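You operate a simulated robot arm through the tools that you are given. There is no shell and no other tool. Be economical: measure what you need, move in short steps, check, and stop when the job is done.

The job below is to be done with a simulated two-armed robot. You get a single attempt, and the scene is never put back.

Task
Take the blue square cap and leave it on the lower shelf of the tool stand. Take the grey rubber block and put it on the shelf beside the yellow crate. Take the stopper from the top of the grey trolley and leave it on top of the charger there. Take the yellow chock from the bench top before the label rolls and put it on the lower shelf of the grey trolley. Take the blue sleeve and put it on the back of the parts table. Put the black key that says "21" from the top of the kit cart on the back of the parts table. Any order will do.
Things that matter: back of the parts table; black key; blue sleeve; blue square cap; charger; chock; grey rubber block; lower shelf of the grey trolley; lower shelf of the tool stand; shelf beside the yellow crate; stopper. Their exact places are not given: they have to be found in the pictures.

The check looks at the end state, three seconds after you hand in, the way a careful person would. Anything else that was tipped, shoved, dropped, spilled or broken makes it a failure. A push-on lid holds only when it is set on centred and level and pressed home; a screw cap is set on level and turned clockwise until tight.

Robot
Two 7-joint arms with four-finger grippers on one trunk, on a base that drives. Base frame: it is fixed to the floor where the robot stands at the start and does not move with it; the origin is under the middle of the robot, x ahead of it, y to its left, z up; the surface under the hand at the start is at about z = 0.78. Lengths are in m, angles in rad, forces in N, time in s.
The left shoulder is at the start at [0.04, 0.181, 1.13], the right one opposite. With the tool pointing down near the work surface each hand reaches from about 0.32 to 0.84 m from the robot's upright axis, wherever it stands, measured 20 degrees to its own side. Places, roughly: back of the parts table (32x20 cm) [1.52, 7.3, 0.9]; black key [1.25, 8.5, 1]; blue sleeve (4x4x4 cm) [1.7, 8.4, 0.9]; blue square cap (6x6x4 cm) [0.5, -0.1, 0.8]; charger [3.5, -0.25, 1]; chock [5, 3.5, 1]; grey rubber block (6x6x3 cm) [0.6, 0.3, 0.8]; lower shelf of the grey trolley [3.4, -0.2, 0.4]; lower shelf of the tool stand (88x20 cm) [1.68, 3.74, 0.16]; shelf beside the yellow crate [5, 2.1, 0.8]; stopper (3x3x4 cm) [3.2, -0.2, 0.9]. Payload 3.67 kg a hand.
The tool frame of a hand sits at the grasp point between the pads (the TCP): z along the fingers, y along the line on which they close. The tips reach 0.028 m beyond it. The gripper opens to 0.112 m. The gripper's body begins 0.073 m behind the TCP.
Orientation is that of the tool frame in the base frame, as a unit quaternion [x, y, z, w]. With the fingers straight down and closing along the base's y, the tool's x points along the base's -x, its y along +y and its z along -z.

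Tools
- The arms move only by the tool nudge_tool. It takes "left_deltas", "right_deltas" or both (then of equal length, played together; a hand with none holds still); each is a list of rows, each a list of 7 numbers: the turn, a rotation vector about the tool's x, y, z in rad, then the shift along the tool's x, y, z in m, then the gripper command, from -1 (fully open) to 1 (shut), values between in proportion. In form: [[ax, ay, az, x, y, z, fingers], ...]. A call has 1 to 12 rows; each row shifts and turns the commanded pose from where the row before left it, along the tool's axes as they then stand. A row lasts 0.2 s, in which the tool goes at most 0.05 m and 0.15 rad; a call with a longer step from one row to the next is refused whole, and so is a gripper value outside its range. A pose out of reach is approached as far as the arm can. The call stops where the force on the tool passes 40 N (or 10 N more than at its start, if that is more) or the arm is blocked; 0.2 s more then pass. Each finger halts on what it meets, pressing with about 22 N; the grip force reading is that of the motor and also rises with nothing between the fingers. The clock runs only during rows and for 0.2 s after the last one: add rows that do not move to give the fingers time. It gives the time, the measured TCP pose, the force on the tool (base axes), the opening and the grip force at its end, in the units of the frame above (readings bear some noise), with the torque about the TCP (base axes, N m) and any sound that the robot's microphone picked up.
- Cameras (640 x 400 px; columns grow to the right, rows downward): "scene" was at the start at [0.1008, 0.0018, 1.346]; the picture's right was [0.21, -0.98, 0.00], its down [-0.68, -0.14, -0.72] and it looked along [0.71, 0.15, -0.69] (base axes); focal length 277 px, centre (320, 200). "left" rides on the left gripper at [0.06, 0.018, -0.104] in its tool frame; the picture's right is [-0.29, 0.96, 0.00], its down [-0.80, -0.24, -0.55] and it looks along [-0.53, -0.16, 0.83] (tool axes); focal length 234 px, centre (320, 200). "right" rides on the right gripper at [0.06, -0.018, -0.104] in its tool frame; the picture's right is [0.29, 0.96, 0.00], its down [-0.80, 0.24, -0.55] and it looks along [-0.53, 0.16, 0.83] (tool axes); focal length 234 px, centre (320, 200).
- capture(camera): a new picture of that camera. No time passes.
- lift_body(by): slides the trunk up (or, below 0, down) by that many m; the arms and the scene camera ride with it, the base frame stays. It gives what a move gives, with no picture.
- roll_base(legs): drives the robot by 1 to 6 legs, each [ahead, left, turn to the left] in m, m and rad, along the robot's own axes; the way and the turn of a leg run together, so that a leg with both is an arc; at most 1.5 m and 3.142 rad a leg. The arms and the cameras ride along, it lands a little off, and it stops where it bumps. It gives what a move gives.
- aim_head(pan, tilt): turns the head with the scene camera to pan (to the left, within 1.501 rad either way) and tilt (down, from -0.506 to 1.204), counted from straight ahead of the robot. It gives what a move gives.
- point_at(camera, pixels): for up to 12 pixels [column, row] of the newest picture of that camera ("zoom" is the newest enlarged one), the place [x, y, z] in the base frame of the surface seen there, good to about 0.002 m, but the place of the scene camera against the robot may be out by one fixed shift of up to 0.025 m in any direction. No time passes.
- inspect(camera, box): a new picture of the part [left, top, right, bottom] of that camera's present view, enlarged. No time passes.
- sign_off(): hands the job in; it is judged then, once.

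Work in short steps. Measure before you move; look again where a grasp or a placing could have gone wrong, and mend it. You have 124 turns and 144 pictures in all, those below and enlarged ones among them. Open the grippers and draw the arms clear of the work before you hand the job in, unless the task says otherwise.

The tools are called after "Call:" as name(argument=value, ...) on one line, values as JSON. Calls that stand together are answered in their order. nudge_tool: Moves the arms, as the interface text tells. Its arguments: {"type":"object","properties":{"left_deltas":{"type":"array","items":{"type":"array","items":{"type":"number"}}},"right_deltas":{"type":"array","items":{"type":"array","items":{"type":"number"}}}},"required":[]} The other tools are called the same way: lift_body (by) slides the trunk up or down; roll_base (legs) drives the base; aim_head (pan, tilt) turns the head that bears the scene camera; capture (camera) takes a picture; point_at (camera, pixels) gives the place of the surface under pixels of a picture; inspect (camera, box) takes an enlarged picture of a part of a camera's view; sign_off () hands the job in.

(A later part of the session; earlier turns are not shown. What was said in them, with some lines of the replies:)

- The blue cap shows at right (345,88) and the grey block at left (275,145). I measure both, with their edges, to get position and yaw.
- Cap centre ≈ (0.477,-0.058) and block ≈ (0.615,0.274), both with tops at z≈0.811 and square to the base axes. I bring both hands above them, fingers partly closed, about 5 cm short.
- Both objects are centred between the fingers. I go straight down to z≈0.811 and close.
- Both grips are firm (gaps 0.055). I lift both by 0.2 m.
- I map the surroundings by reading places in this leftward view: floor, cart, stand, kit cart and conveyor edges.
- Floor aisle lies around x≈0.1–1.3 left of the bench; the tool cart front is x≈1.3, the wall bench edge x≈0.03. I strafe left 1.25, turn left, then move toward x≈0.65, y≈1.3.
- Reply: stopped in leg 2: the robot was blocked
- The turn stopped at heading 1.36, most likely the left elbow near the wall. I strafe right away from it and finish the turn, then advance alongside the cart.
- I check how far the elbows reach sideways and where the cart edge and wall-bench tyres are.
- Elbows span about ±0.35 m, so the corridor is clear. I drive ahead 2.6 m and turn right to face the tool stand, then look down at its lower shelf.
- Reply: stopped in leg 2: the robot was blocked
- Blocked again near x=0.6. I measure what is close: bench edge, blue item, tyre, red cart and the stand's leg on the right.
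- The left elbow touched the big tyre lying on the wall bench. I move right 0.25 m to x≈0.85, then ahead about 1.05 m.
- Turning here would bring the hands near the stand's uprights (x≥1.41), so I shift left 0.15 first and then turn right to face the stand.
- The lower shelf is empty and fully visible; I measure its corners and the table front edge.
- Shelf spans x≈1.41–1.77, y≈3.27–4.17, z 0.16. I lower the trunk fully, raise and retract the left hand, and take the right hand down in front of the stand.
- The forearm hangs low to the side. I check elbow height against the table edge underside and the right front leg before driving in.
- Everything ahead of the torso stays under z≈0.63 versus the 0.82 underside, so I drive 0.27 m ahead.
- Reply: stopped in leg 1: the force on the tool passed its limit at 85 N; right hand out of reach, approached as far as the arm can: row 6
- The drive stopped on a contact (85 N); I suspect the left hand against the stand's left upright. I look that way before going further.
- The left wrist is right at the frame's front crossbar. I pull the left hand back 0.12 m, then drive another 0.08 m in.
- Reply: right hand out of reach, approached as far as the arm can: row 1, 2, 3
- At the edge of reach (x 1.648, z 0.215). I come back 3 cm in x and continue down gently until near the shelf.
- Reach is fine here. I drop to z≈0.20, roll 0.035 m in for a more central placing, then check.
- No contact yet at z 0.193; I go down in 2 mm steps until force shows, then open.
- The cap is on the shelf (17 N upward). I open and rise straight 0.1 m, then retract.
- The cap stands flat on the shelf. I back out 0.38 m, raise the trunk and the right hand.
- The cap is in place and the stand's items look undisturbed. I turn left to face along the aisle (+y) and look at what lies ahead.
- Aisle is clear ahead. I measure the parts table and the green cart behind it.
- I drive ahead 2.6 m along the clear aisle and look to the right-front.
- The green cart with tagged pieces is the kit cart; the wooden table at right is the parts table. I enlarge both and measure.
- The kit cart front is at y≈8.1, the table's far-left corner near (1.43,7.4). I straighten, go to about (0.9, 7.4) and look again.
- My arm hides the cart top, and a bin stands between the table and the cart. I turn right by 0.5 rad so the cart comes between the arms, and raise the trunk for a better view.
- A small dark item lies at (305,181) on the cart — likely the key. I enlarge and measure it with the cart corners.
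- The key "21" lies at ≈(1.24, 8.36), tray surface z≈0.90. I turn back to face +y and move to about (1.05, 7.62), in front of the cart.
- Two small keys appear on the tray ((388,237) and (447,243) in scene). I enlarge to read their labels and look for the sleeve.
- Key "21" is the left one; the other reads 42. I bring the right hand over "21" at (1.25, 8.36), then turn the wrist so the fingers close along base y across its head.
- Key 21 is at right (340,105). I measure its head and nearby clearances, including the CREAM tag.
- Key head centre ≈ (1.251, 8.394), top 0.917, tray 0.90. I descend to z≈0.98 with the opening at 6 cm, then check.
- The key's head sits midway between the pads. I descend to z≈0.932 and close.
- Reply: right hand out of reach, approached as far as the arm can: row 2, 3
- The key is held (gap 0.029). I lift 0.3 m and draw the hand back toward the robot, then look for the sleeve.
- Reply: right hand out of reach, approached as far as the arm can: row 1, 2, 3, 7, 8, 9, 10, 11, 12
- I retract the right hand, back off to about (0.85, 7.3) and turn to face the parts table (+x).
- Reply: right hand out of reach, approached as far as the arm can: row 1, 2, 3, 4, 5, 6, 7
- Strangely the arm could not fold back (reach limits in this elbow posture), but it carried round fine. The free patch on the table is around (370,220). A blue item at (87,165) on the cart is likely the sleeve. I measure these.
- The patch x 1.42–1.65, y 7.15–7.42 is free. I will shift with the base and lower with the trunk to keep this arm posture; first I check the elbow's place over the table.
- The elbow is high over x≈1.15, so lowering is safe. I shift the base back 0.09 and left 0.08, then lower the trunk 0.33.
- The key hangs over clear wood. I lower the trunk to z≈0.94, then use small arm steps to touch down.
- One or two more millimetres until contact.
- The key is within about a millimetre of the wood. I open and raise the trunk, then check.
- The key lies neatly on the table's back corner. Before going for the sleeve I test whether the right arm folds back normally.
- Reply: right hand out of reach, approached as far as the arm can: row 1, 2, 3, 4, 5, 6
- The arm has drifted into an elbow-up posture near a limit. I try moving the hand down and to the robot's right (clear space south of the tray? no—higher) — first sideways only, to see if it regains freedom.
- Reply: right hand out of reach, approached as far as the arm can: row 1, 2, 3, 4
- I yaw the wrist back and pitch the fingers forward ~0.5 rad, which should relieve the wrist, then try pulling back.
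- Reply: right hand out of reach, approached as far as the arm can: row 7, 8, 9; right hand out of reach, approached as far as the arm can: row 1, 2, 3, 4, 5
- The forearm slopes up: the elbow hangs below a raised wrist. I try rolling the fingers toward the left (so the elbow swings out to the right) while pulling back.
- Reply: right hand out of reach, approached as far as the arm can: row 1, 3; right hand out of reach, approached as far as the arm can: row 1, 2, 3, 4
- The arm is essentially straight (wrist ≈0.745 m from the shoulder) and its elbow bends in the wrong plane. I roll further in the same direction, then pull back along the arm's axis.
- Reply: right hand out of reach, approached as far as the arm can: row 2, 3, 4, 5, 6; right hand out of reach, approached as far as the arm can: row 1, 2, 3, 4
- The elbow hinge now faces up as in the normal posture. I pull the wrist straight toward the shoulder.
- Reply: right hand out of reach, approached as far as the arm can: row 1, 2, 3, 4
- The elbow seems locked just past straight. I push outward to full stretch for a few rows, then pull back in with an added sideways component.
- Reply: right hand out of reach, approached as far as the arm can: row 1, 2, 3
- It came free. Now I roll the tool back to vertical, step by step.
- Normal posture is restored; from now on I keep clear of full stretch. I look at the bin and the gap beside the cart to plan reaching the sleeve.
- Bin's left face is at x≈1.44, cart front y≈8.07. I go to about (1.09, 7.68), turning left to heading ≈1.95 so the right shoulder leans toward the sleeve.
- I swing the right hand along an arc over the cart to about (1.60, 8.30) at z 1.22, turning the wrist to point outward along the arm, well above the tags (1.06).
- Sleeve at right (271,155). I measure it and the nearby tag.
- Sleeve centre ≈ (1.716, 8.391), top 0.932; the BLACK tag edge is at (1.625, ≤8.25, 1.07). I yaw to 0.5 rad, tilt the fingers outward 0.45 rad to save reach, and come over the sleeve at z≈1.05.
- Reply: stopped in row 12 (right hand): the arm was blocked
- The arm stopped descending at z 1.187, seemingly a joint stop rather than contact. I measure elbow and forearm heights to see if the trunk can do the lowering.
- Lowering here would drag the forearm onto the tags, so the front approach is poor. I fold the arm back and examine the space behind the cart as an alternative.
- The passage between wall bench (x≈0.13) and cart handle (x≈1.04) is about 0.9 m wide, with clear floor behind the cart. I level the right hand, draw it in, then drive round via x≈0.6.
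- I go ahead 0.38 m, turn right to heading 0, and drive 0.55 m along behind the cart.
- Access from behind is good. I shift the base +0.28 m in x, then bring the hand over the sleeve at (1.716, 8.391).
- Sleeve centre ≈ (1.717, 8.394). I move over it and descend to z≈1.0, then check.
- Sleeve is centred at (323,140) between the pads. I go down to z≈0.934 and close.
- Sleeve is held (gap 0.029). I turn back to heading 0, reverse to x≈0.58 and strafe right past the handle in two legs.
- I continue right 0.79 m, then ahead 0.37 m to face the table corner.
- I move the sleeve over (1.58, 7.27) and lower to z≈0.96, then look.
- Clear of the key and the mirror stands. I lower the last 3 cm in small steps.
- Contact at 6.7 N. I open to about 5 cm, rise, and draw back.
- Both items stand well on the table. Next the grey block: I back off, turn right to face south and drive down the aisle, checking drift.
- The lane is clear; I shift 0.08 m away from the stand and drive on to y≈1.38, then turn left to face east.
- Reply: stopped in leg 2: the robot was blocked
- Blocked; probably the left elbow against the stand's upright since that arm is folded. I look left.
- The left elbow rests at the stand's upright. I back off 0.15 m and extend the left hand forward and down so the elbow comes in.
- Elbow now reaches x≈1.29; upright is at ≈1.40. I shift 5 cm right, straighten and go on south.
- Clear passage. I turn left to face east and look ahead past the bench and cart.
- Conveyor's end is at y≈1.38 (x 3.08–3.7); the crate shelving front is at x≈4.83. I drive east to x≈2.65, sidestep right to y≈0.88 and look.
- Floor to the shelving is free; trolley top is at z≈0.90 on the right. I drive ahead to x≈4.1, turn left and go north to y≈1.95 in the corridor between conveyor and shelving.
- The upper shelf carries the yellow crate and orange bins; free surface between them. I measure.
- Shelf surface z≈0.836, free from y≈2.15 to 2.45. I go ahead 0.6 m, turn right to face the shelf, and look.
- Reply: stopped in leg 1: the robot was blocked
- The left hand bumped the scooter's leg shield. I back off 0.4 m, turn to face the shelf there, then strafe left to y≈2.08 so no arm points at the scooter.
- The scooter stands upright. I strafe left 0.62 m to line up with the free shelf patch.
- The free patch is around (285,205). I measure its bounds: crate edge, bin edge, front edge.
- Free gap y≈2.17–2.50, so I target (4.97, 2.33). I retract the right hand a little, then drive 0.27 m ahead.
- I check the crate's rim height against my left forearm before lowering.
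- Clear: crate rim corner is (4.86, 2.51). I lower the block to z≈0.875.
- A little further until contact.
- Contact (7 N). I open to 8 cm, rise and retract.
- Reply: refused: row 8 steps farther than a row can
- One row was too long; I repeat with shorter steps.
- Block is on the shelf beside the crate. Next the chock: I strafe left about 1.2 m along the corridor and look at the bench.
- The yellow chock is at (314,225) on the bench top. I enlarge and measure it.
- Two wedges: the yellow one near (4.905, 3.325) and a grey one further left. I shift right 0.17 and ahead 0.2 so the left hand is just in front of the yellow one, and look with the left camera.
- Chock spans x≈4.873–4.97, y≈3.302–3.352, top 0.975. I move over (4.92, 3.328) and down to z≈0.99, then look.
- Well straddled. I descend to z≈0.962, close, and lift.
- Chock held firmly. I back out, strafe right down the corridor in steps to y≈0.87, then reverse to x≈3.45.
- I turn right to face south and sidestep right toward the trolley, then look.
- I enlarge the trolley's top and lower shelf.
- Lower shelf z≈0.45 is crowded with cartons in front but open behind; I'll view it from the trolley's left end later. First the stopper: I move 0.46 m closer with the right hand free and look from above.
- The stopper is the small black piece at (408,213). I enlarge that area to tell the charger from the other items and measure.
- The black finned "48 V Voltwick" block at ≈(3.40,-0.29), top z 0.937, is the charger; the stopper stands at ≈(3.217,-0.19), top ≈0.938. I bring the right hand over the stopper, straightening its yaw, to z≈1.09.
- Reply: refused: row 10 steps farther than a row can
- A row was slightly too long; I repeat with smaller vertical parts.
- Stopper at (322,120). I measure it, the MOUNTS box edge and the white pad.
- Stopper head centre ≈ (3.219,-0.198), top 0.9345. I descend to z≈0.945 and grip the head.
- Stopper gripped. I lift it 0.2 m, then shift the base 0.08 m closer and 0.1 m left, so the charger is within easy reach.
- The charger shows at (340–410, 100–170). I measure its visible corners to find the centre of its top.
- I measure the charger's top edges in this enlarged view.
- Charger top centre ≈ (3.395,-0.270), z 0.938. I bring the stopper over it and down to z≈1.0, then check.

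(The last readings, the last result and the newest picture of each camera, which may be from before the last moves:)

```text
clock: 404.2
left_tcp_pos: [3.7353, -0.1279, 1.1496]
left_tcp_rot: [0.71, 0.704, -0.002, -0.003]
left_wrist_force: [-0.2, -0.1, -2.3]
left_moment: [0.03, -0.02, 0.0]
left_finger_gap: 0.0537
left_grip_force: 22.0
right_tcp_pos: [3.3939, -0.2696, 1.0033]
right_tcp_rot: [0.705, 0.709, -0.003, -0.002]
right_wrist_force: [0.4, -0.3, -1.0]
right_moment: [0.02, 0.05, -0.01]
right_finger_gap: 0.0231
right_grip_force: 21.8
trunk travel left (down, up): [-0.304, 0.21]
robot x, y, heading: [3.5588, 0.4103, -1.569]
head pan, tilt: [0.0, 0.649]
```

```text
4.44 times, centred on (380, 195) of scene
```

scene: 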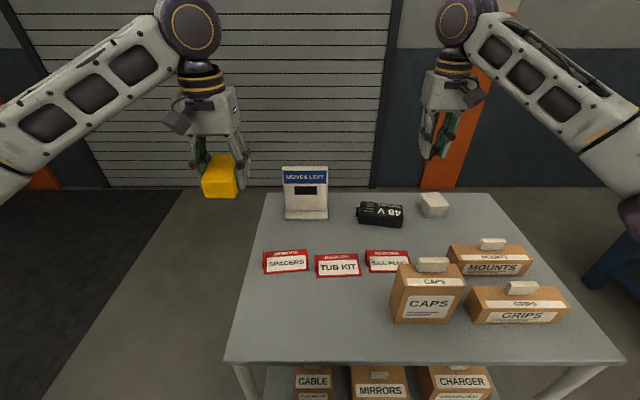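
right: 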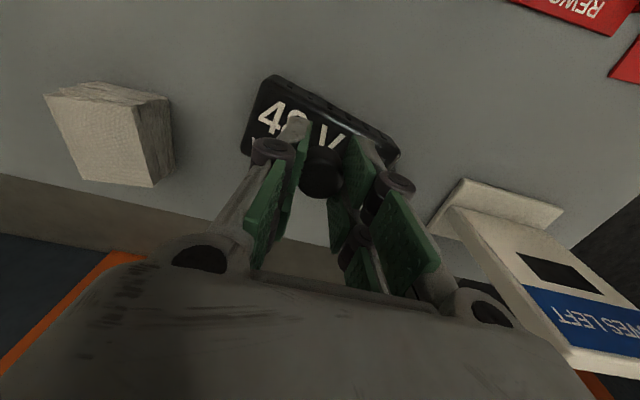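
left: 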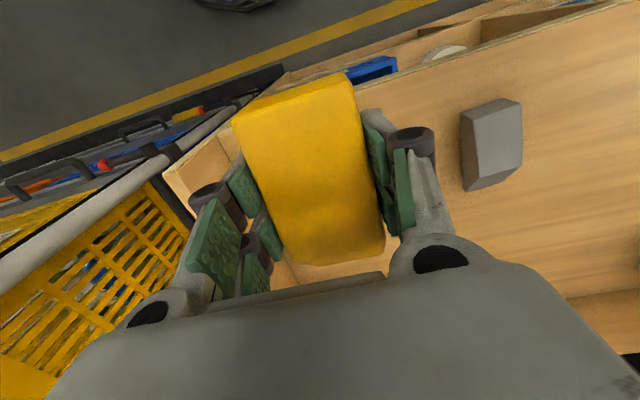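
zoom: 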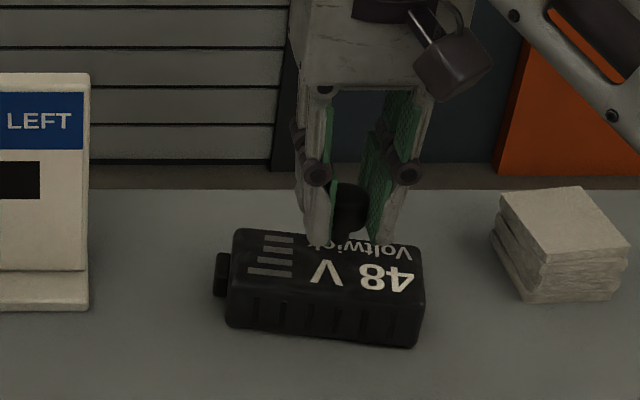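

Looks centred. I lower in small steps to touch.

Call:
nudge_tool(right_deltas=[[0, 0, 0, 0, 0, 0.012, 1], [0, 0, 0, 0, 0, 0.006, 1], [0, 0, 0, 0, 0, 0.002, 1], [0, 0, 0, 0, 0, 0, 1]])

Call:
nudge_tool(right_deltas=[[0, 0, 0, 0, 0, 0.002, 1], [0, 0, 0, 0, 0, 0, 1]])

```text
clock: 405.2
left_tcp_pos: [3.7356, -0.1289, 1.1497]
left_tcp_rot: [0.71, 0.705, -0.001, -0.003]
left_wrist_force: [0.5, 0.0, -1.8]
left_moment: [0.03, -0.02, 0.0]
left_finger_gap: 0.0536
left_grip_force: 22.4
right_tcp_pos: [3.3939, -0.2692, 0.9858]
right_tcp_rot: [0.705, 0.71, -0.002, -0.003]
right_wrist_force: [0.4, 0.1, 0.1]
right_moment: [0.0, 0.0, -0.02]
right_finger_gap: 0.0233
right_grip_force: 22.0
trunk travel left (down, up): [-0.304, 0.21]
robot x, y, heading: [3.5601, 0.4062, -1.568]
head pan, tilt: [0.0, 0.649]
```

```text
clock: 405.8
left_tcp_pos: [3.735, -0.1275, 1.1505]
left_tcp_rot: [0.71, 0.704, -0.002, -0.003]
left_wrist_force: [-0.3, -0.4, -1.6]
left_moment: [0.0, 0.02, -0.03]
left_finger_gap: 0.0536
left_grip_force: 22.0
right_tcp_pos: [3.3942, -0.2702, 0.9827]
right_tcp_rot: [0.706, 0.709, -0.003, -0.002]
right_wrist_force: [0.0, 0.1, 0.4]
right_moment: [-0.02, 0.03, -0.01]
right_finger_gap: 0.023
right_grip_force: 22.1
trunk travel left (down, up): [-0.304, 0.21]
robot x, y, heading: [3.5585, 0.4109, -1.567]
head pan, tilt: [0.0, 0.649]
```

Call:
nudge_tool(right_deltas=[[0, 0, 0, 0, 0, 0.001, 1], [0, 0, 0, 0, 0, 0, 1]])

Call:
nudge_tool(right_deltas=[[0, 0, 0, 0, 0, 0.001, 1], [0, 0, 0, 0, 0, 0, 1]])

```text
clock: 406.4
left_tcp_pos: [3.7347, -0.1272, 1.1498]
left_tcp_rot: [0.71, 0.704, -0.002, -0.003]
left_wrist_force: [-0.4, -0.9, -1.9]
left_moment: [0.03, -0.01, -0.01]
left_finger_gap: 0.0538
left_grip_force: 22.0
right_tcp_pos: [3.3944, -0.2709, 0.981]
right_tcp_rot: [0.705, 0.709, -0.002, -0.003]
right_wrist_force: [-0.1, 0.5, 0.3]
right_moment: [-0.01, 0.05, 0.0]
right_finger_gap: 0.0231
right_grip_force: 22.0
trunk travel left (down, up): [-0.304, 0.21]
robot x, y, heading: [3.5604, 0.4124, -1.568]
head pan, tilt: [0.0, 0.649]
```

```text
clock: 407.0
left_tcp_pos: [3.7349, -0.1285, 1.1498]
left_tcp_rot: [0.71, 0.704, -0.002, -0.002]
left_wrist_force: [0.0, -0.4, -3.4]
left_moment: [0.03, 0.0, -0.02]
left_finger_gap: 0.0539
left_grip_force: 22.2
right_tcp_pos: [3.393, -0.2703, 0.9803]
right_tcp_rot: [0.705, 0.709, -0.002, -0.003]
right_wrist_force: [-0.3, 0.1, 1.7]
right_moment: [-0.04, -0.02, 0.0]
right_finger_gap: 0.0225
right_grip_force: 22.0
trunk travel left (down, up): [-0.304, 0.21]
robot x, y, heading: [3.5592, 0.4092, -1.567]
head pan, tilt: [0.0, 0.649]
```

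Touching (1.7 N). I open gently and then rise.

Call:
nudge_tool(right_deltas=[[0, 0, 0, 0, 0, 0.0005, 1], [0, 0, 0, 0, 0, 0, 0.5], [0, 0, 0, 0, 0, 0, 0.3], [0, 0, 0, 0, 0, 0, 0.1], [0, 0, 0, 0, 0, 0, 0.1], [0, 0, 0, 0, 0, -0.02, 0.1], [0, 0, 0, 0, 0, -0.04, 0.1], [0, 0, 0, 0, 0, -0.045, 0.1], [0, 0, 0, 0, 0, -0.045, 0.0], [0, 0, 0, 0.02, 0, -0.04, -0.2], [0, 0, 0, 0.04, 0, 0, -0.2], [0, 0, 0, 0.04, 0, 0, -0.2]])

Call:
inspect(camera="scene", box=[310, 150, 450, 240])

```text
clock: 409.6
left_tcp_pos: [3.7352, -0.1274, 1.1503]
left_tcp_rot: [0.71, 0.704, -0.001, -0.003]
left_wrist_force: [-0.3, 0.2, -1.9]
left_moment: [0.04, 0.03, 0.0]
left_finger_gap: 0.0539
left_grip_force: 22.1
right_tcp_pos: [3.3931, -0.1693, 1.1733]
right_tcp_rot: [0.705, 0.709, -0.003, -0.002]
right_wrist_force: [-0.3, -1.0, -0.6]
right_moment: [-0.02, 0.0, 0.02]
right_finger_gap: 0.0673
right_grip_force: 0.0
trunk travel left (down, up): [-0.304, 0.21]
robot x, y, heading: [3.5556, 0.406, -1.571]
head pan, tilt: [0.0, 0.649]
```

```text
4.44 times, centred on (380, 195) of scene
```

zoom: 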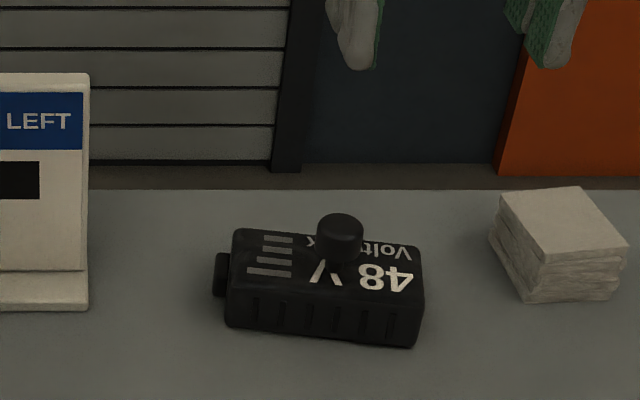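

The stopper stands upright on the charger. Now to the trolley's left end: I back off, sidestep left to x≈4.35, and turn right to face west.

Call:
roll_base(legs=[[-0.48, 0, 0], [0, 0.8, 0], [0, 0, -1.57]])

Call:
aim_head(pan=0.6, tilt=0.6)

Call:
capture(camera="scene")

```text
clock: 420.6
left_tcp_pos: [3.8132, 0.6955, 1.1492]
left_tcp_rot: [1.0, -0.003, 0.0, -0.004]
left_wrist_force: [-0.1, -0.1, -2.4]
left_moment: [-0.02, -0.03, 0.03]
left_finger_gap: 0.054
left_grip_force: 21.8
right_tcp_pos: [3.7694, 1.0379, 1.1711]
right_tcp_rot: [1.0, 0.005, 0.0, -0.003]
right_wrist_force: [0.6, 0.2, 0.8]
right_moment: [0.03, -0.01, -0.01]
right_finger_gap: 0.0671
right_grip_force: 0.1
trunk travel left (down, up): [-0.304, 0.21]
robot x, y, heading: [4.3496, 0.8753, -3.136]
head pan, tilt: [0.0, 0.649]
```

```text
clock: 421.6
left_tcp_pos: [3.8143, 0.6968, 1.1503]
left_tcp_rot: [1.0, -0.003, 0.001, -0.003]
left_wrist_force: [0.4, 0.5, -1.8]
left_moment: [0.05, -0.03, 0.01]
left_finger_gap: 0.0536
left_grip_force: 22.0
right_tcp_pos: [3.7684, 1.0382, 1.1723]
right_tcp_rot: [1.0, 0.004, -0.001, -0.004]
right_wrist_force: [0.9, 1.0, -1.2]
right_moment: [-0.03, 0.02, -0.01]
right_finger_gap: 0.0674
right_grip_force: 0.0
trunk travel left (down, up): [-0.304, 0.21]
robot x, y, heading: [4.352, 0.8721, -3.137]
head pan, tilt: [0.6, 0.6]
```

```text
26 pictures are left
```

scene: 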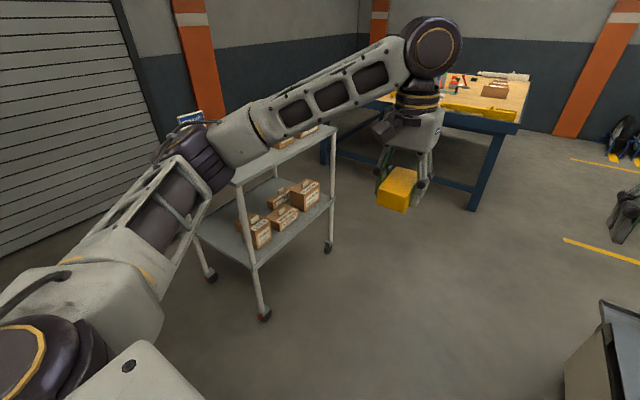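

I raise/retract the right hand, then strafe left 1.0 m with a little backward motion so the hands clear the trolley end.

Call:
nudge_tool(right_deltas=[[0, 0, 0, 0.035, 0, -0.03, -0.2], [0, 0, 0, 0.035, 0, -0.03, -0.2], [0, 0, 0, 0.035, 0, -0.03, -0.2], [0, 0, 0, 0.035, 0, -0.03, -0.2], [0, 0, 0, 0.035, 0, -0.03, -0.2], [0, 0, 0, 0.02, 0, -0.03, -0.2]])

Call:
roll_base(legs=[[-0.12, 0, 0], [0, 1.02, 0]])

Call:
aim_head(pan=0.1, tilt=0.75)

Call:
capture(camera="scene")

```text
clock: 423.1
left_tcp_pos: [3.8151, 0.6968, 1.1493]
left_tcp_rot: [1.0, -0.002, 0.0, -0.004]
left_wrist_force: [0.0, 0.2, -1.5]
left_moment: [-0.01, 0.02, -0.02]
left_finger_gap: 0.054
left_grip_force: 22.2
right_tcp_pos: [3.9657, 1.037, 1.3524]
right_tcp_rot: [1.0, 0.004, -0.001, -0.003]
right_wrist_force: [-0.2, 0.0, 0.3]
right_moment: [-0.02, 0.08, 0.01]
right_finger_gap: 0.0673
right_grip_force: 0.1
trunk travel left (down, up): [-0.304, 0.21]
robot x, y, heading: [4.351, 0.8722, -3.138]
head pan, tilt: [0.6, 0.6]
```

```text
clock: 429.3
left_tcp_pos: [3.9523, -0.3142, 1.1487]
left_tcp_rot: [1.0, 0.005, 0.001, -0.003]
left_wrist_force: [0.2, -0.7, -2.3]
left_moment: [0.01, -0.05, 0.02]
left_finger_gap: 0.0536
left_grip_force: 22.0
right_tcp_pos: [4.0995, 0.0299, 1.3517]
right_tcp_rot: [1.0, 0.011, -0.001, -0.004]
right_wrist_force: [0.7, 0.3, -0.6]
right_moment: [0.0, 0.0, -0.02]
right_finger_gap: 0.0669
right_grip_force: 0.1
trunk travel left (down, up): [-0.304, 0.21]
robot x, y, heading: [4.4864, -0.124, -3.117]
head pan, tilt: [0.6, 0.6]
```

```text
clock: 430.2
left_tcp_pos: [3.9529, -0.3147, 1.1501]
left_tcp_rot: [1.0, 0.005, 0.001, -0.004]
left_wrist_force: [-0.3, -0.4, -2.8]
left_moment: [0.03, -0.03, -0.03]
left_finger_gap: 0.0536
left_grip_force: 22.1
right_tcp_pos: [4.0969, 0.0294, 1.3515]
right_tcp_rot: [1.0, 0.012, 0.0, -0.004]
right_wrist_force: [-0.3, -0.6, 0.6]
right_moment: [0.02, 0.0, -0.01]
right_finger_gap: 0.0673
right_grip_force: 0.0
trunk travel left (down, up): [-0.304, 0.21]
robot x, y, heading: [4.4845, -0.132, -3.119]
head pan, tilt: [0.099, 0.75]
```

```text
25 pictures are left
```

scene: 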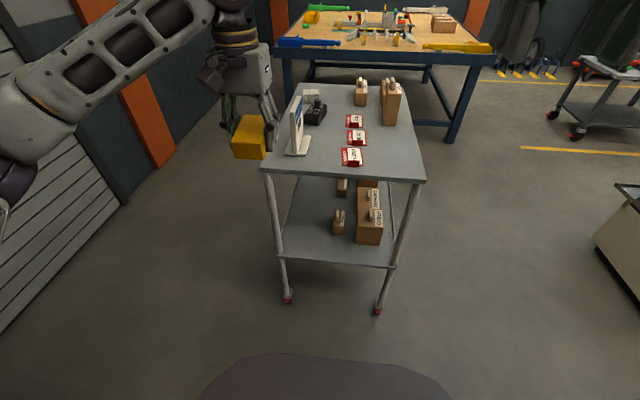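

Good view: free shelf surface at (305,230), left of the LABS box. I measure it.

Call:
point_at(camera="scene", pixels=[[305, 230], [290, 255], [385, 262], [333, 233], [335, 215], [300, 200], [310, 185], [345, 255], [283, 240], [400, 235], [270, 172], [420, 178]])

Call:
inspect(camera="scene", box=[255, 160, 435, 280])

```text
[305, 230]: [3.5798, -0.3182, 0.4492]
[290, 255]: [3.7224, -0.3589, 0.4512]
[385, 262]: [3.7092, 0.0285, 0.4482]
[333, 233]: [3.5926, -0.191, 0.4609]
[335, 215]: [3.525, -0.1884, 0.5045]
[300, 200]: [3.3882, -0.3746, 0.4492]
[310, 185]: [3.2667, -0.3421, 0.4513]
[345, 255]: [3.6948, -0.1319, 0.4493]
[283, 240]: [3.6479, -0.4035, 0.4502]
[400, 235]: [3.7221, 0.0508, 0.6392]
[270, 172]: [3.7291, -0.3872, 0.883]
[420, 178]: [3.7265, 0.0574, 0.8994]
```

```text
3.33 times, centred on (345, 220) of scene
```

zoom: 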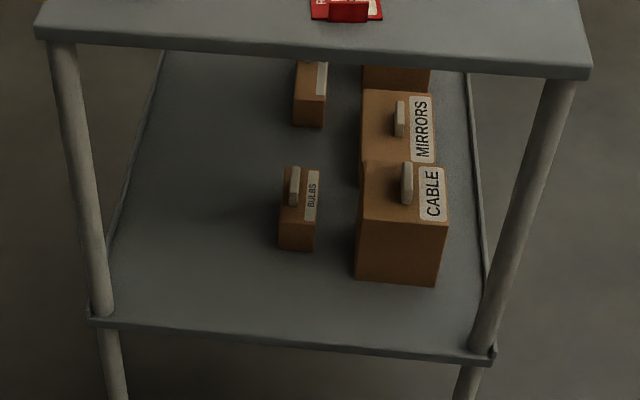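

The strip x 3.57–3.71, y≈-0.39…-0.21 is free; target (3.63,-0.305). I lower the trunk 0.30 m, then lower the left hand to z≈0.54 in front of the trolley end.

Call:
lift_body(by=-0.3)

Call:
nudge_tool(left_deltas=[[0, 0, 0, 0, 0, 0.04, 1], [0, 0, 0, 0, 0, 0.04, 1], [0, 0, 0, 0, 0, 0.04, 1], [0, 0, 0, 0, 0, 0.04, 1], [0, 0, 0, 0, 0, 0.04, 1], [0, 0, 0, 0, 0, 0.04, 1], [0, 0, 0, 0, 0, 0.04, 1], [0, 0, 0, 0, 0, 0.03, 1]])

Call:
capture(camera="scene")

Call:
capture(camera="left")

```text
clock: 433.2
left_tcp_pos: [3.9528, -0.3145, 0.8502]
left_tcp_rot: [1.0, 0.005, 0.0, -0.003]
left_wrist_force: [-0.1, -0.6, -2.4]
left_moment: [-0.01, -0.03, -0.03]
left_finger_gap: 0.0539
left_grip_force: 21.8
right_tcp_pos: [4.0985, 0.0296, 1.0515]
right_tcp_rot: [1.0, 0.011, 0.0, -0.004]
right_wrist_force: [-0.5, -0.3, -0.1]
right_moment: [0.0, 0.0, 0.01]
right_finger_gap: 0.0672
right_grip_force: 0.1
trunk travel left (down, up): [-0.004, 0.51]
robot x, y, heading: [4.4839, -0.1267, -3.123]
head pan, tilt: [0.099, 0.75]
```

```text
clock: 435.0
left_tcp_pos: [3.9539, -0.3089, 0.5396]
left_tcp_rot: [1.0, 0.005, -0.001, -0.004]
left_wrist_force: [-0.2, -0.5, -2.6]
left_moment: [0.02, -0.02, -0.02]
left_finger_gap: 0.0537
left_grip_force: 21.9
right_tcp_pos: [4.0986, 0.0291, 1.0529]
right_tcp_rot: [1.0, 0.011, 0.0, -0.004]
right_wrist_force: [0.6, 0.1, -0.1]
right_moment: [0.0, 0.0, 0.01]
right_finger_gap: 0.0672
right_grip_force: 0.1
trunk travel left (down, up): [-0.004, 0.51]
robot x, y, heading: [4.4875, -0.1332, -3.122]
head pan, tilt: [0.099, 0.75]
```

```text
23 pictures are left
```

scene: 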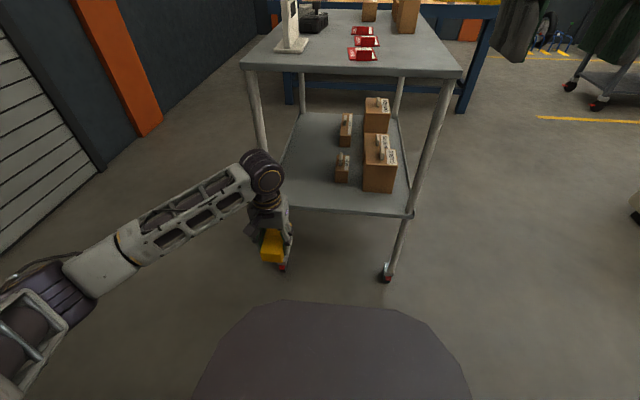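

```text
22 pictures are left
```

left: 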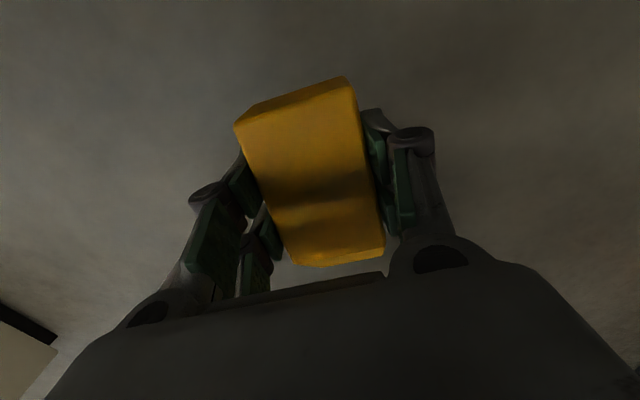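

The forearm comes in from the outer left, so it might meet the corner post at y≈-0.40. I measure the forearm line and the post.

Call:
point_at(camera="scene", pixels=[[262, 170], [240, 190], [190, 215], [140, 240], [100, 270], [60, 310], [262, 130], [275, 200], [45, 345]])

```text
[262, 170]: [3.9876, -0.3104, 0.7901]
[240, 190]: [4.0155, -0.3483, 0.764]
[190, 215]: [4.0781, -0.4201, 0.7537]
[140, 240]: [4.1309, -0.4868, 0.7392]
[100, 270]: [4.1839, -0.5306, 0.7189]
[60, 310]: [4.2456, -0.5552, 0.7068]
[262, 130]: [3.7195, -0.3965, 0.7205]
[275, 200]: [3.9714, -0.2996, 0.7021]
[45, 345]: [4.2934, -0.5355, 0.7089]
```

With the arm more extended the forearm runs straighter. I extend the left hand 0.17 m ahead here (still outside), shift the base 0.03 m right, and look.

Call:
nudge_tool(left_deltas=[[0, 0, 0, -0.0425, 0, 0, 1], [0, 0, 0, -0.0425, 0, 0, 1], [0, 0, 0, -0.0425, 0, 0, 1], [0, 0, 0, -0.0425, 0, 0.01, 1], [0, 0, 0, 0, 0, 0.01, 1]])

Call:
roll_base(legs=[[0, -0.03, -0.02]])

Call:
capture(camera="scene")

Call:
point_at(camera="scene", pixels=[[262, 130], [255, 160], [230, 180], [200, 195], [170, 215], [130, 240]])

```text
clock: 436.2
left_tcp_pos: [3.782, -0.3138, 0.5213]
left_tcp_rot: [1.0, 0.005, 0.001, -0.004]
left_wrist_force: [-0.4, -0.9, -2.4]
left_moment: [-0.02, -0.06, 0.03]
left_finger_gap: 0.0539
left_grip_force: 22.0
right_tcp_pos: [4.0985, 0.0283, 1.0528]
right_tcp_rot: [1.0, 0.013, 0.0, -0.003]
right_wrist_force: [0.2, -0.8, 0.0]
right_moment: [0.0, 0.01, -0.02]
right_finger_gap: 0.0672
right_grip_force: 0.0
trunk travel left (down, up): [-0.004, 0.51]
robot x, y, heading: [4.4873, -0.1318, -3.126]
head pan, tilt: [0.099, 0.75]
```

```text
clock: 437.0
left_tcp_pos: [3.7786, -0.2652, 0.5213]
left_tcp_rot: [1.0, -0.005, 0.001, -0.002]
left_wrist_force: [0.3, 1.2, -2.7]
left_moment: [-0.08, 0.0, 0.0]
left_finger_gap: 0.0539
left_grip_force: 22.4
right_tcp_pos: [4.1006, 0.0709, 1.0523]
right_tcp_rot: [1.0, 0.001, 0.0, -0.003]
right_wrist_force: [0.5, 0.4, 0.1]
right_moment: [-0.05, 0.02, 0.0]
right_finger_gap: 0.067
right_grip_force: 0.0
trunk travel left (down, up): [-0.004, 0.51]
robot x, y, heading: [4.4877, -0.1008, 3.145]
head pan, tilt: [0.099, 0.75]
```

```text
21 pictures are left
```

scene: 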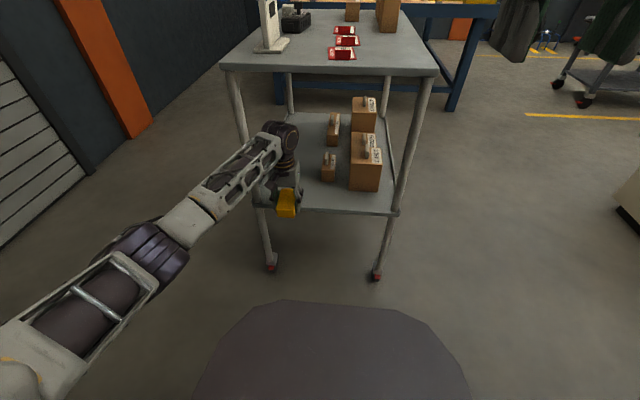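

```text
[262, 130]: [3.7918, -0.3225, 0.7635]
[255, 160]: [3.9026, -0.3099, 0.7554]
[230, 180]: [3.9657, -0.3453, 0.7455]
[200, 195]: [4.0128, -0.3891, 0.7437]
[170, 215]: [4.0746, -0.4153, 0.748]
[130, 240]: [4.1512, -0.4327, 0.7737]
```

Forearm now clears the corner post by about 3 cm. I drive 0.134 m ahead slowly.

Call:
roll_base(legs=[[0.07, 0, 0], [0.064, 0, 0]])

Call:
capture(camera="scene")

Call:
capture(camera="left")

```text
clock: 438.7
left_tcp_pos: [3.6435, -0.2688, 0.5195]
left_tcp_rot: [1.0, -0.005, 0.002, -0.004]
left_wrist_force: [0.1, 0.5, -2.7]
left_moment: [0.0, -0.04, 0.0]
left_finger_gap: 0.0538
left_grip_force: 21.9
right_tcp_pos: [3.9655, 0.0679, 1.0516]
right_tcp_rot: [1.0, 0.002, 0.0, -0.003]
right_wrist_force: [0.3, 0.0, -0.8]
right_moment: [0.01, -0.06, -0.03]
right_finger_gap: 0.0672
right_grip_force: 0.0
trunk travel left (down, up): [-0.004, 0.51]
robot x, y, heading: [4.3524, -0.0968, -3.145]
head pan, tilt: [0.099, 0.75]
```

```text
20 pictures are left
```

scene: 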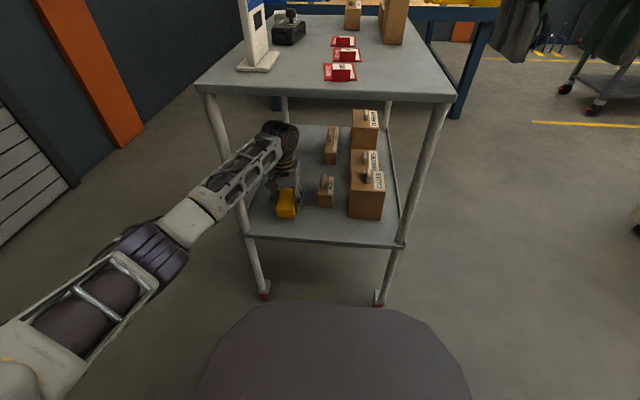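

```text
19 pictures are left
5 turns are left
```

left: 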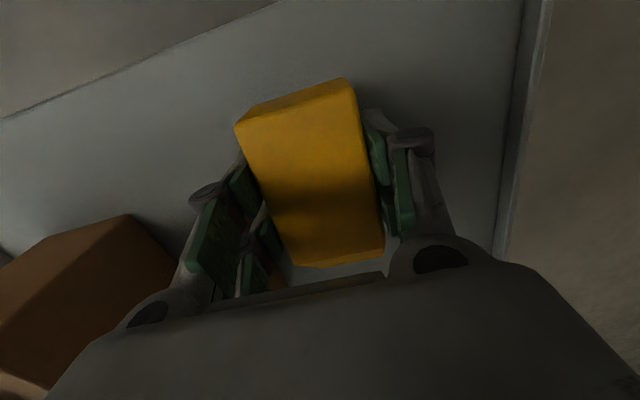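

Everything is clear. I lower the chock onto the shelf, open to 8 cm, rise 4 cm and back out, then take a picture.

Call:
nudge_tool(left_deltas=[[0, 0, 0, 0, 0, 0.015, 1], [0, 0, 0, 0, 0, 0.015, 1], [0, 0, 0, 0, 0, 0.005, 1], [0, 0, 0, 0, 0, 0.002, 1], [0, 0, 0, 0, 0, 0.002, 1], [0, 0, 0, 0, 0, 0, 1]])

Call:
nudge_tool(left_deltas=[[0, 0, 0, 0, 0, 0, 0.0], [0, 0, 0, 0, 0, 0, -0.35], [0, 0, 0, 0, 0, 0, -0.35], [0, 0, 0, 0, 0, -0.02, -0.35], [0, 0, 0, 0, 0, -0.025, -0.35], [0, 0, 0, 0, 0, 0, -0.35]])

Call:
capture(camera="left")

```text
clock: 440.1
left_tcp_pos: [3.6431, -0.2695, 0.4824]
left_tcp_rot: [1.0, -0.005, 0.001, -0.004]
left_wrist_force: [-0.1, -0.1, -1.7]
left_moment: [0.01, -0.06, 0.01]
left_finger_gap: 0.0539
left_grip_force: 22.1
right_tcp_pos: [3.9662, 0.0684, 1.0526]
right_tcp_rot: [1.0, 0.002, 0.0, -0.004]
right_wrist_force: [0.0, -0.2, -1.0]
right_moment: [0.0, 0.01, -0.02]
right_finger_gap: 0.0671
right_grip_force: 0.1
trunk travel left (down, up): [-0.004, 0.51]
robot x, y, heading: [4.3512, -0.0972, -3.141]
head pan, tilt: [0.099, 0.75]
```

```text
clock: 441.5
left_tcp_pos: [3.6455, -0.2682, 0.5258]
left_tcp_rot: [1.0, -0.005, 0.0, -0.004]
left_wrist_force: [0.3, -0.3, 1.1]
left_moment: [0.04, 0.04, 0.01]
left_finger_gap: 0.0756
left_grip_force: 0.1
right_tcp_pos: [3.9664, 0.0674, 1.0516]
right_tcp_rot: [1.0, 0.002, 0.0, -0.003]
right_wrist_force: [-0.2, 0.0, 0.7]
right_moment: [0.03, -0.02, -0.03]
right_finger_gap: 0.0673
right_grip_force: 0.1
trunk travel left (down, up): [-0.004, 0.51]
robot x, y, heading: [4.3518, -0.0979, -3.144]
head pan, tilt: [0.099, 0.75]
```

```text
18 pictures are left
4 turns are left
```

left: 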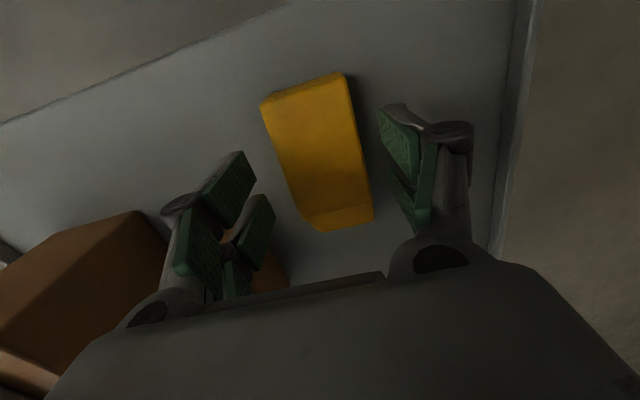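

The chock rests flat on the shelf. I rise 2.5 cm more so the tips clear it, and back straight out 0.45 m, then check.

Call:
nudge_tool(left_deltas=[[0, 0, 0, 0, 0, -0.015, -0.35], [0, 0, 0, 0, 0, -0.012, -0.35], [0, 0, 0, 0, 0, 0, -0.35]])

Call:
roll_base(legs=[[-0.2, 0, 0], [-0.25, 0, 0]])

Call:
capture(camera="scene")

Call:
inspect(camera="scene", box=[220, 0, 440, 260])

```text
clock: 442.3
left_tcp_pos: [3.6443, -0.2674, 0.5537]
left_tcp_rot: [1.0, -0.005, 0.001, -0.002]
left_wrist_force: [0.1, -0.2, 0.1]
left_moment: [-0.02, 0.05, -0.04]
left_finger_gap: 0.0757
left_grip_force: 0.2
right_tcp_pos: [3.9667, 0.068, 1.0524]
right_tcp_rot: [1.0, 0.002, -0.001, -0.003]
right_wrist_force: [0.7, 0.0, -0.3]
right_moment: [-0.01, -0.02, -0.02]
right_finger_gap: 0.0674
right_grip_force: 0.0
trunk travel left (down, up): [-0.004, 0.51]
robot x, y, heading: [4.349, -0.0974, -3.141]
head pan, tilt: [0.099, 0.75]
```

```text
clock: 445.4
left_tcp_pos: [4.0965, -0.2689, 0.5554]
left_tcp_rot: [1.0, -0.004, 0.0, -0.003]
left_wrist_force: [-0.6, 0.6, -0.2]
left_moment: [0.01, 0.01, 0.03]
left_finger_gap: 0.0754
left_grip_force: 0.0
right_tcp_pos: [4.4202, 0.0682, 1.053]
right_tcp_rot: [1.0, 0.001, -0.002, -0.003]
right_wrist_force: [0.0, 0.7, 0.5]
right_moment: [0.03, -0.02, 0.0]
right_finger_gap: 0.0672
right_grip_force: 0.2
trunk travel left (down, up): [-0.004, 0.51]
robot x, y, heading: [4.8061, -0.1003, -3.138]
head pan, tilt: [0.099, 0.75]
```

```text
17 pictures are left
```

scene: 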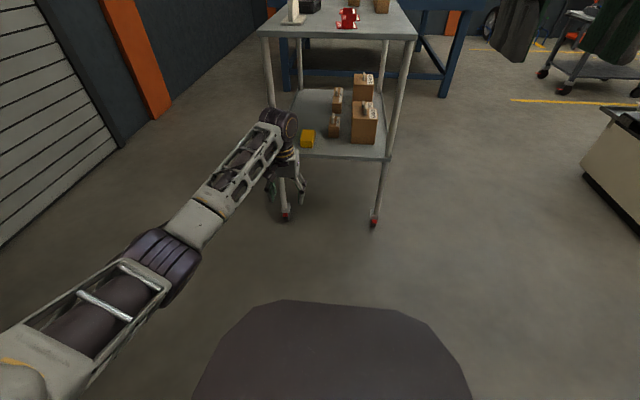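

```text
1.54 times, centred on (330, 130) of scene
3 turns are left
```

zoom: 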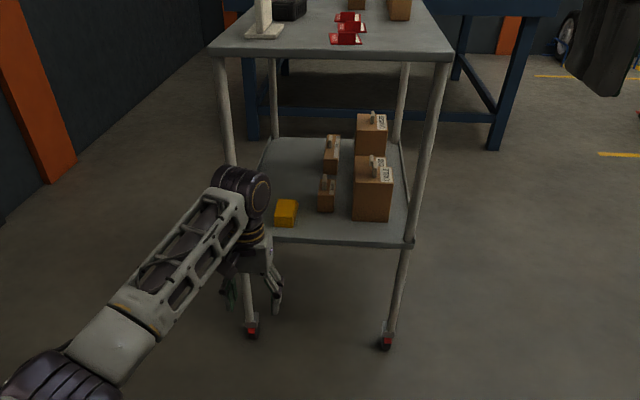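

The chock stands on the lower shelf beside the cartons and both hands are clear of the trolley. I open both grippers fully and check the stopper once more by raising the trunk.

Call:
nudge_tool(left_deltas=[[0, 0, 0, 0.02, 0, 0, -1], [0, 0, 0, 0.02, 0, 0, -1], [0, 0, 0, 0, 0, 0, -1]], right_deltas=[[0, 0, 0, 0, 0, 0, -1], [0, 0, 0, 0, 0, 0, -1], [0, 0, 0, 0, 0, 0, -1]])

Call:
lift_body(by=0.25)

Call:
aim_head(pan=0.1, tilt=0.45)

Call:
inspect(camera="scene", box=[220, 120, 440, 260])

```text
clock: 446.2
left_tcp_pos: [4.1369, -0.2675, 0.5537]
left_tcp_rot: [1.0, -0.005, 0.001, -0.003]
left_wrist_force: [-0.4, 0.0, -0.2]
left_moment: [0.01, 0.0, 0.01]
left_finger_gap: 0.112
left_grip_force: 0.1
right_tcp_pos: [4.4199, 0.0685, 1.0534]
right_tcp_rot: [1.0, 0.003, 0.0, -0.004]
right_wrist_force: [-0.2, -0.3, 0.1]
right_moment: [-0.03, 0.01, 0.01]
right_finger_gap: 0.1119
right_grip_force: 0.0
trunk travel left (down, up): [-0.004, 0.51]
robot x, y, heading: [4.8044, -0.0986, -3.139]
head pan, tilt: [0.099, 0.75]
```

```text
clock: 448.8
left_tcp_pos: [4.1358, -0.2672, 0.8038]
left_tcp_rot: [1.0, -0.005, 0.001, -0.003]
left_wrist_force: [0.2, 0.1, -0.3]
left_moment: [0.0, 0.02, -0.03]
left_finger_gap: 0.112
left_grip_force: 0.0
right_tcp_pos: [4.4188, 0.0679, 1.3018]
right_tcp_rot: [1.0, 0.001, -0.001, -0.003]
right_wrist_force: [-0.2, -0.5, 0.4]
right_moment: [-0.03, 0.0, -0.02]
right_finger_gap: 0.1118
right_grip_force: 0.1
trunk travel left (down, up): [-0.254, 0.26]
robot x, y, heading: [4.8042, -0.1009, -3.135]
head pan, tilt: [0.099, 0.75]
```

```text
clock: 449.6
left_tcp_pos: [4.1353, -0.2668, 0.8034]
left_tcp_rot: [1.0, -0.006, 0.002, -0.003]
left_wrist_force: [-0.5, 0.1, -0.2]
left_moment: [-0.01, 0.0, 0.01]
left_finger_gap: 0.1123
left_grip_force: 0.1
right_tcp_pos: [4.4183, 0.0693, 1.3018]
right_tcp_rot: [1.0, 0.001, 0.0, -0.004]
right_wrist_force: [0.3, 0.3, -0.2]
right_moment: [-0.01, 0.02, 0.0]
right_finger_gap: 0.1119
right_grip_force: 0.2
trunk travel left (down, up): [-0.254, 0.26]
robot x, y, heading: [4.8058, -0.0942, -3.135]
head pan, tilt: [0.099, 0.45]
```

```text
2.86 times, centred on (330, 190) of scene
2 turns are left
```

zoom: 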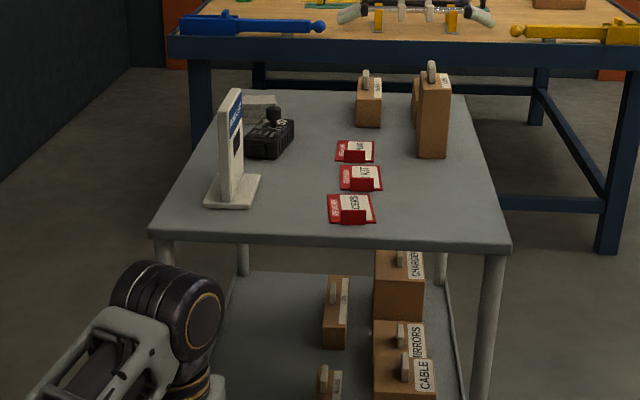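

The stopper is still upright on the charger, all six items are in place, the grippers are open and the arms are clear; I hand in.

Call:
sign_off()

```text
The job is handed in.
```

I placed all six items, opened both grippers, drew the arms clear of the work, and handed the job in.

- **Blue square cap:** on the lower shelf of the tool stand.
- **Grey rubber block:** on the shelf between the yellow crate and the orange bins.
- **Stopper:** upright on the black "48 V Voltwick" block on the trolley top. I took that block to be the charger; nothing on it says so.
- **Yellow chock:** on the lower shelf of the grey trolley, beside the cartons.
- **Blue sleeve and black key "21":** on the back corner of the parts table.

While driving, the arms bumped three things: the big tyre on the wall bench, the tool stand's frame (twice), and a scooter on the conveyor. In later pictures the scooter stood upright and the items on the stand looked in place. I did not check the tyre for a small shift.
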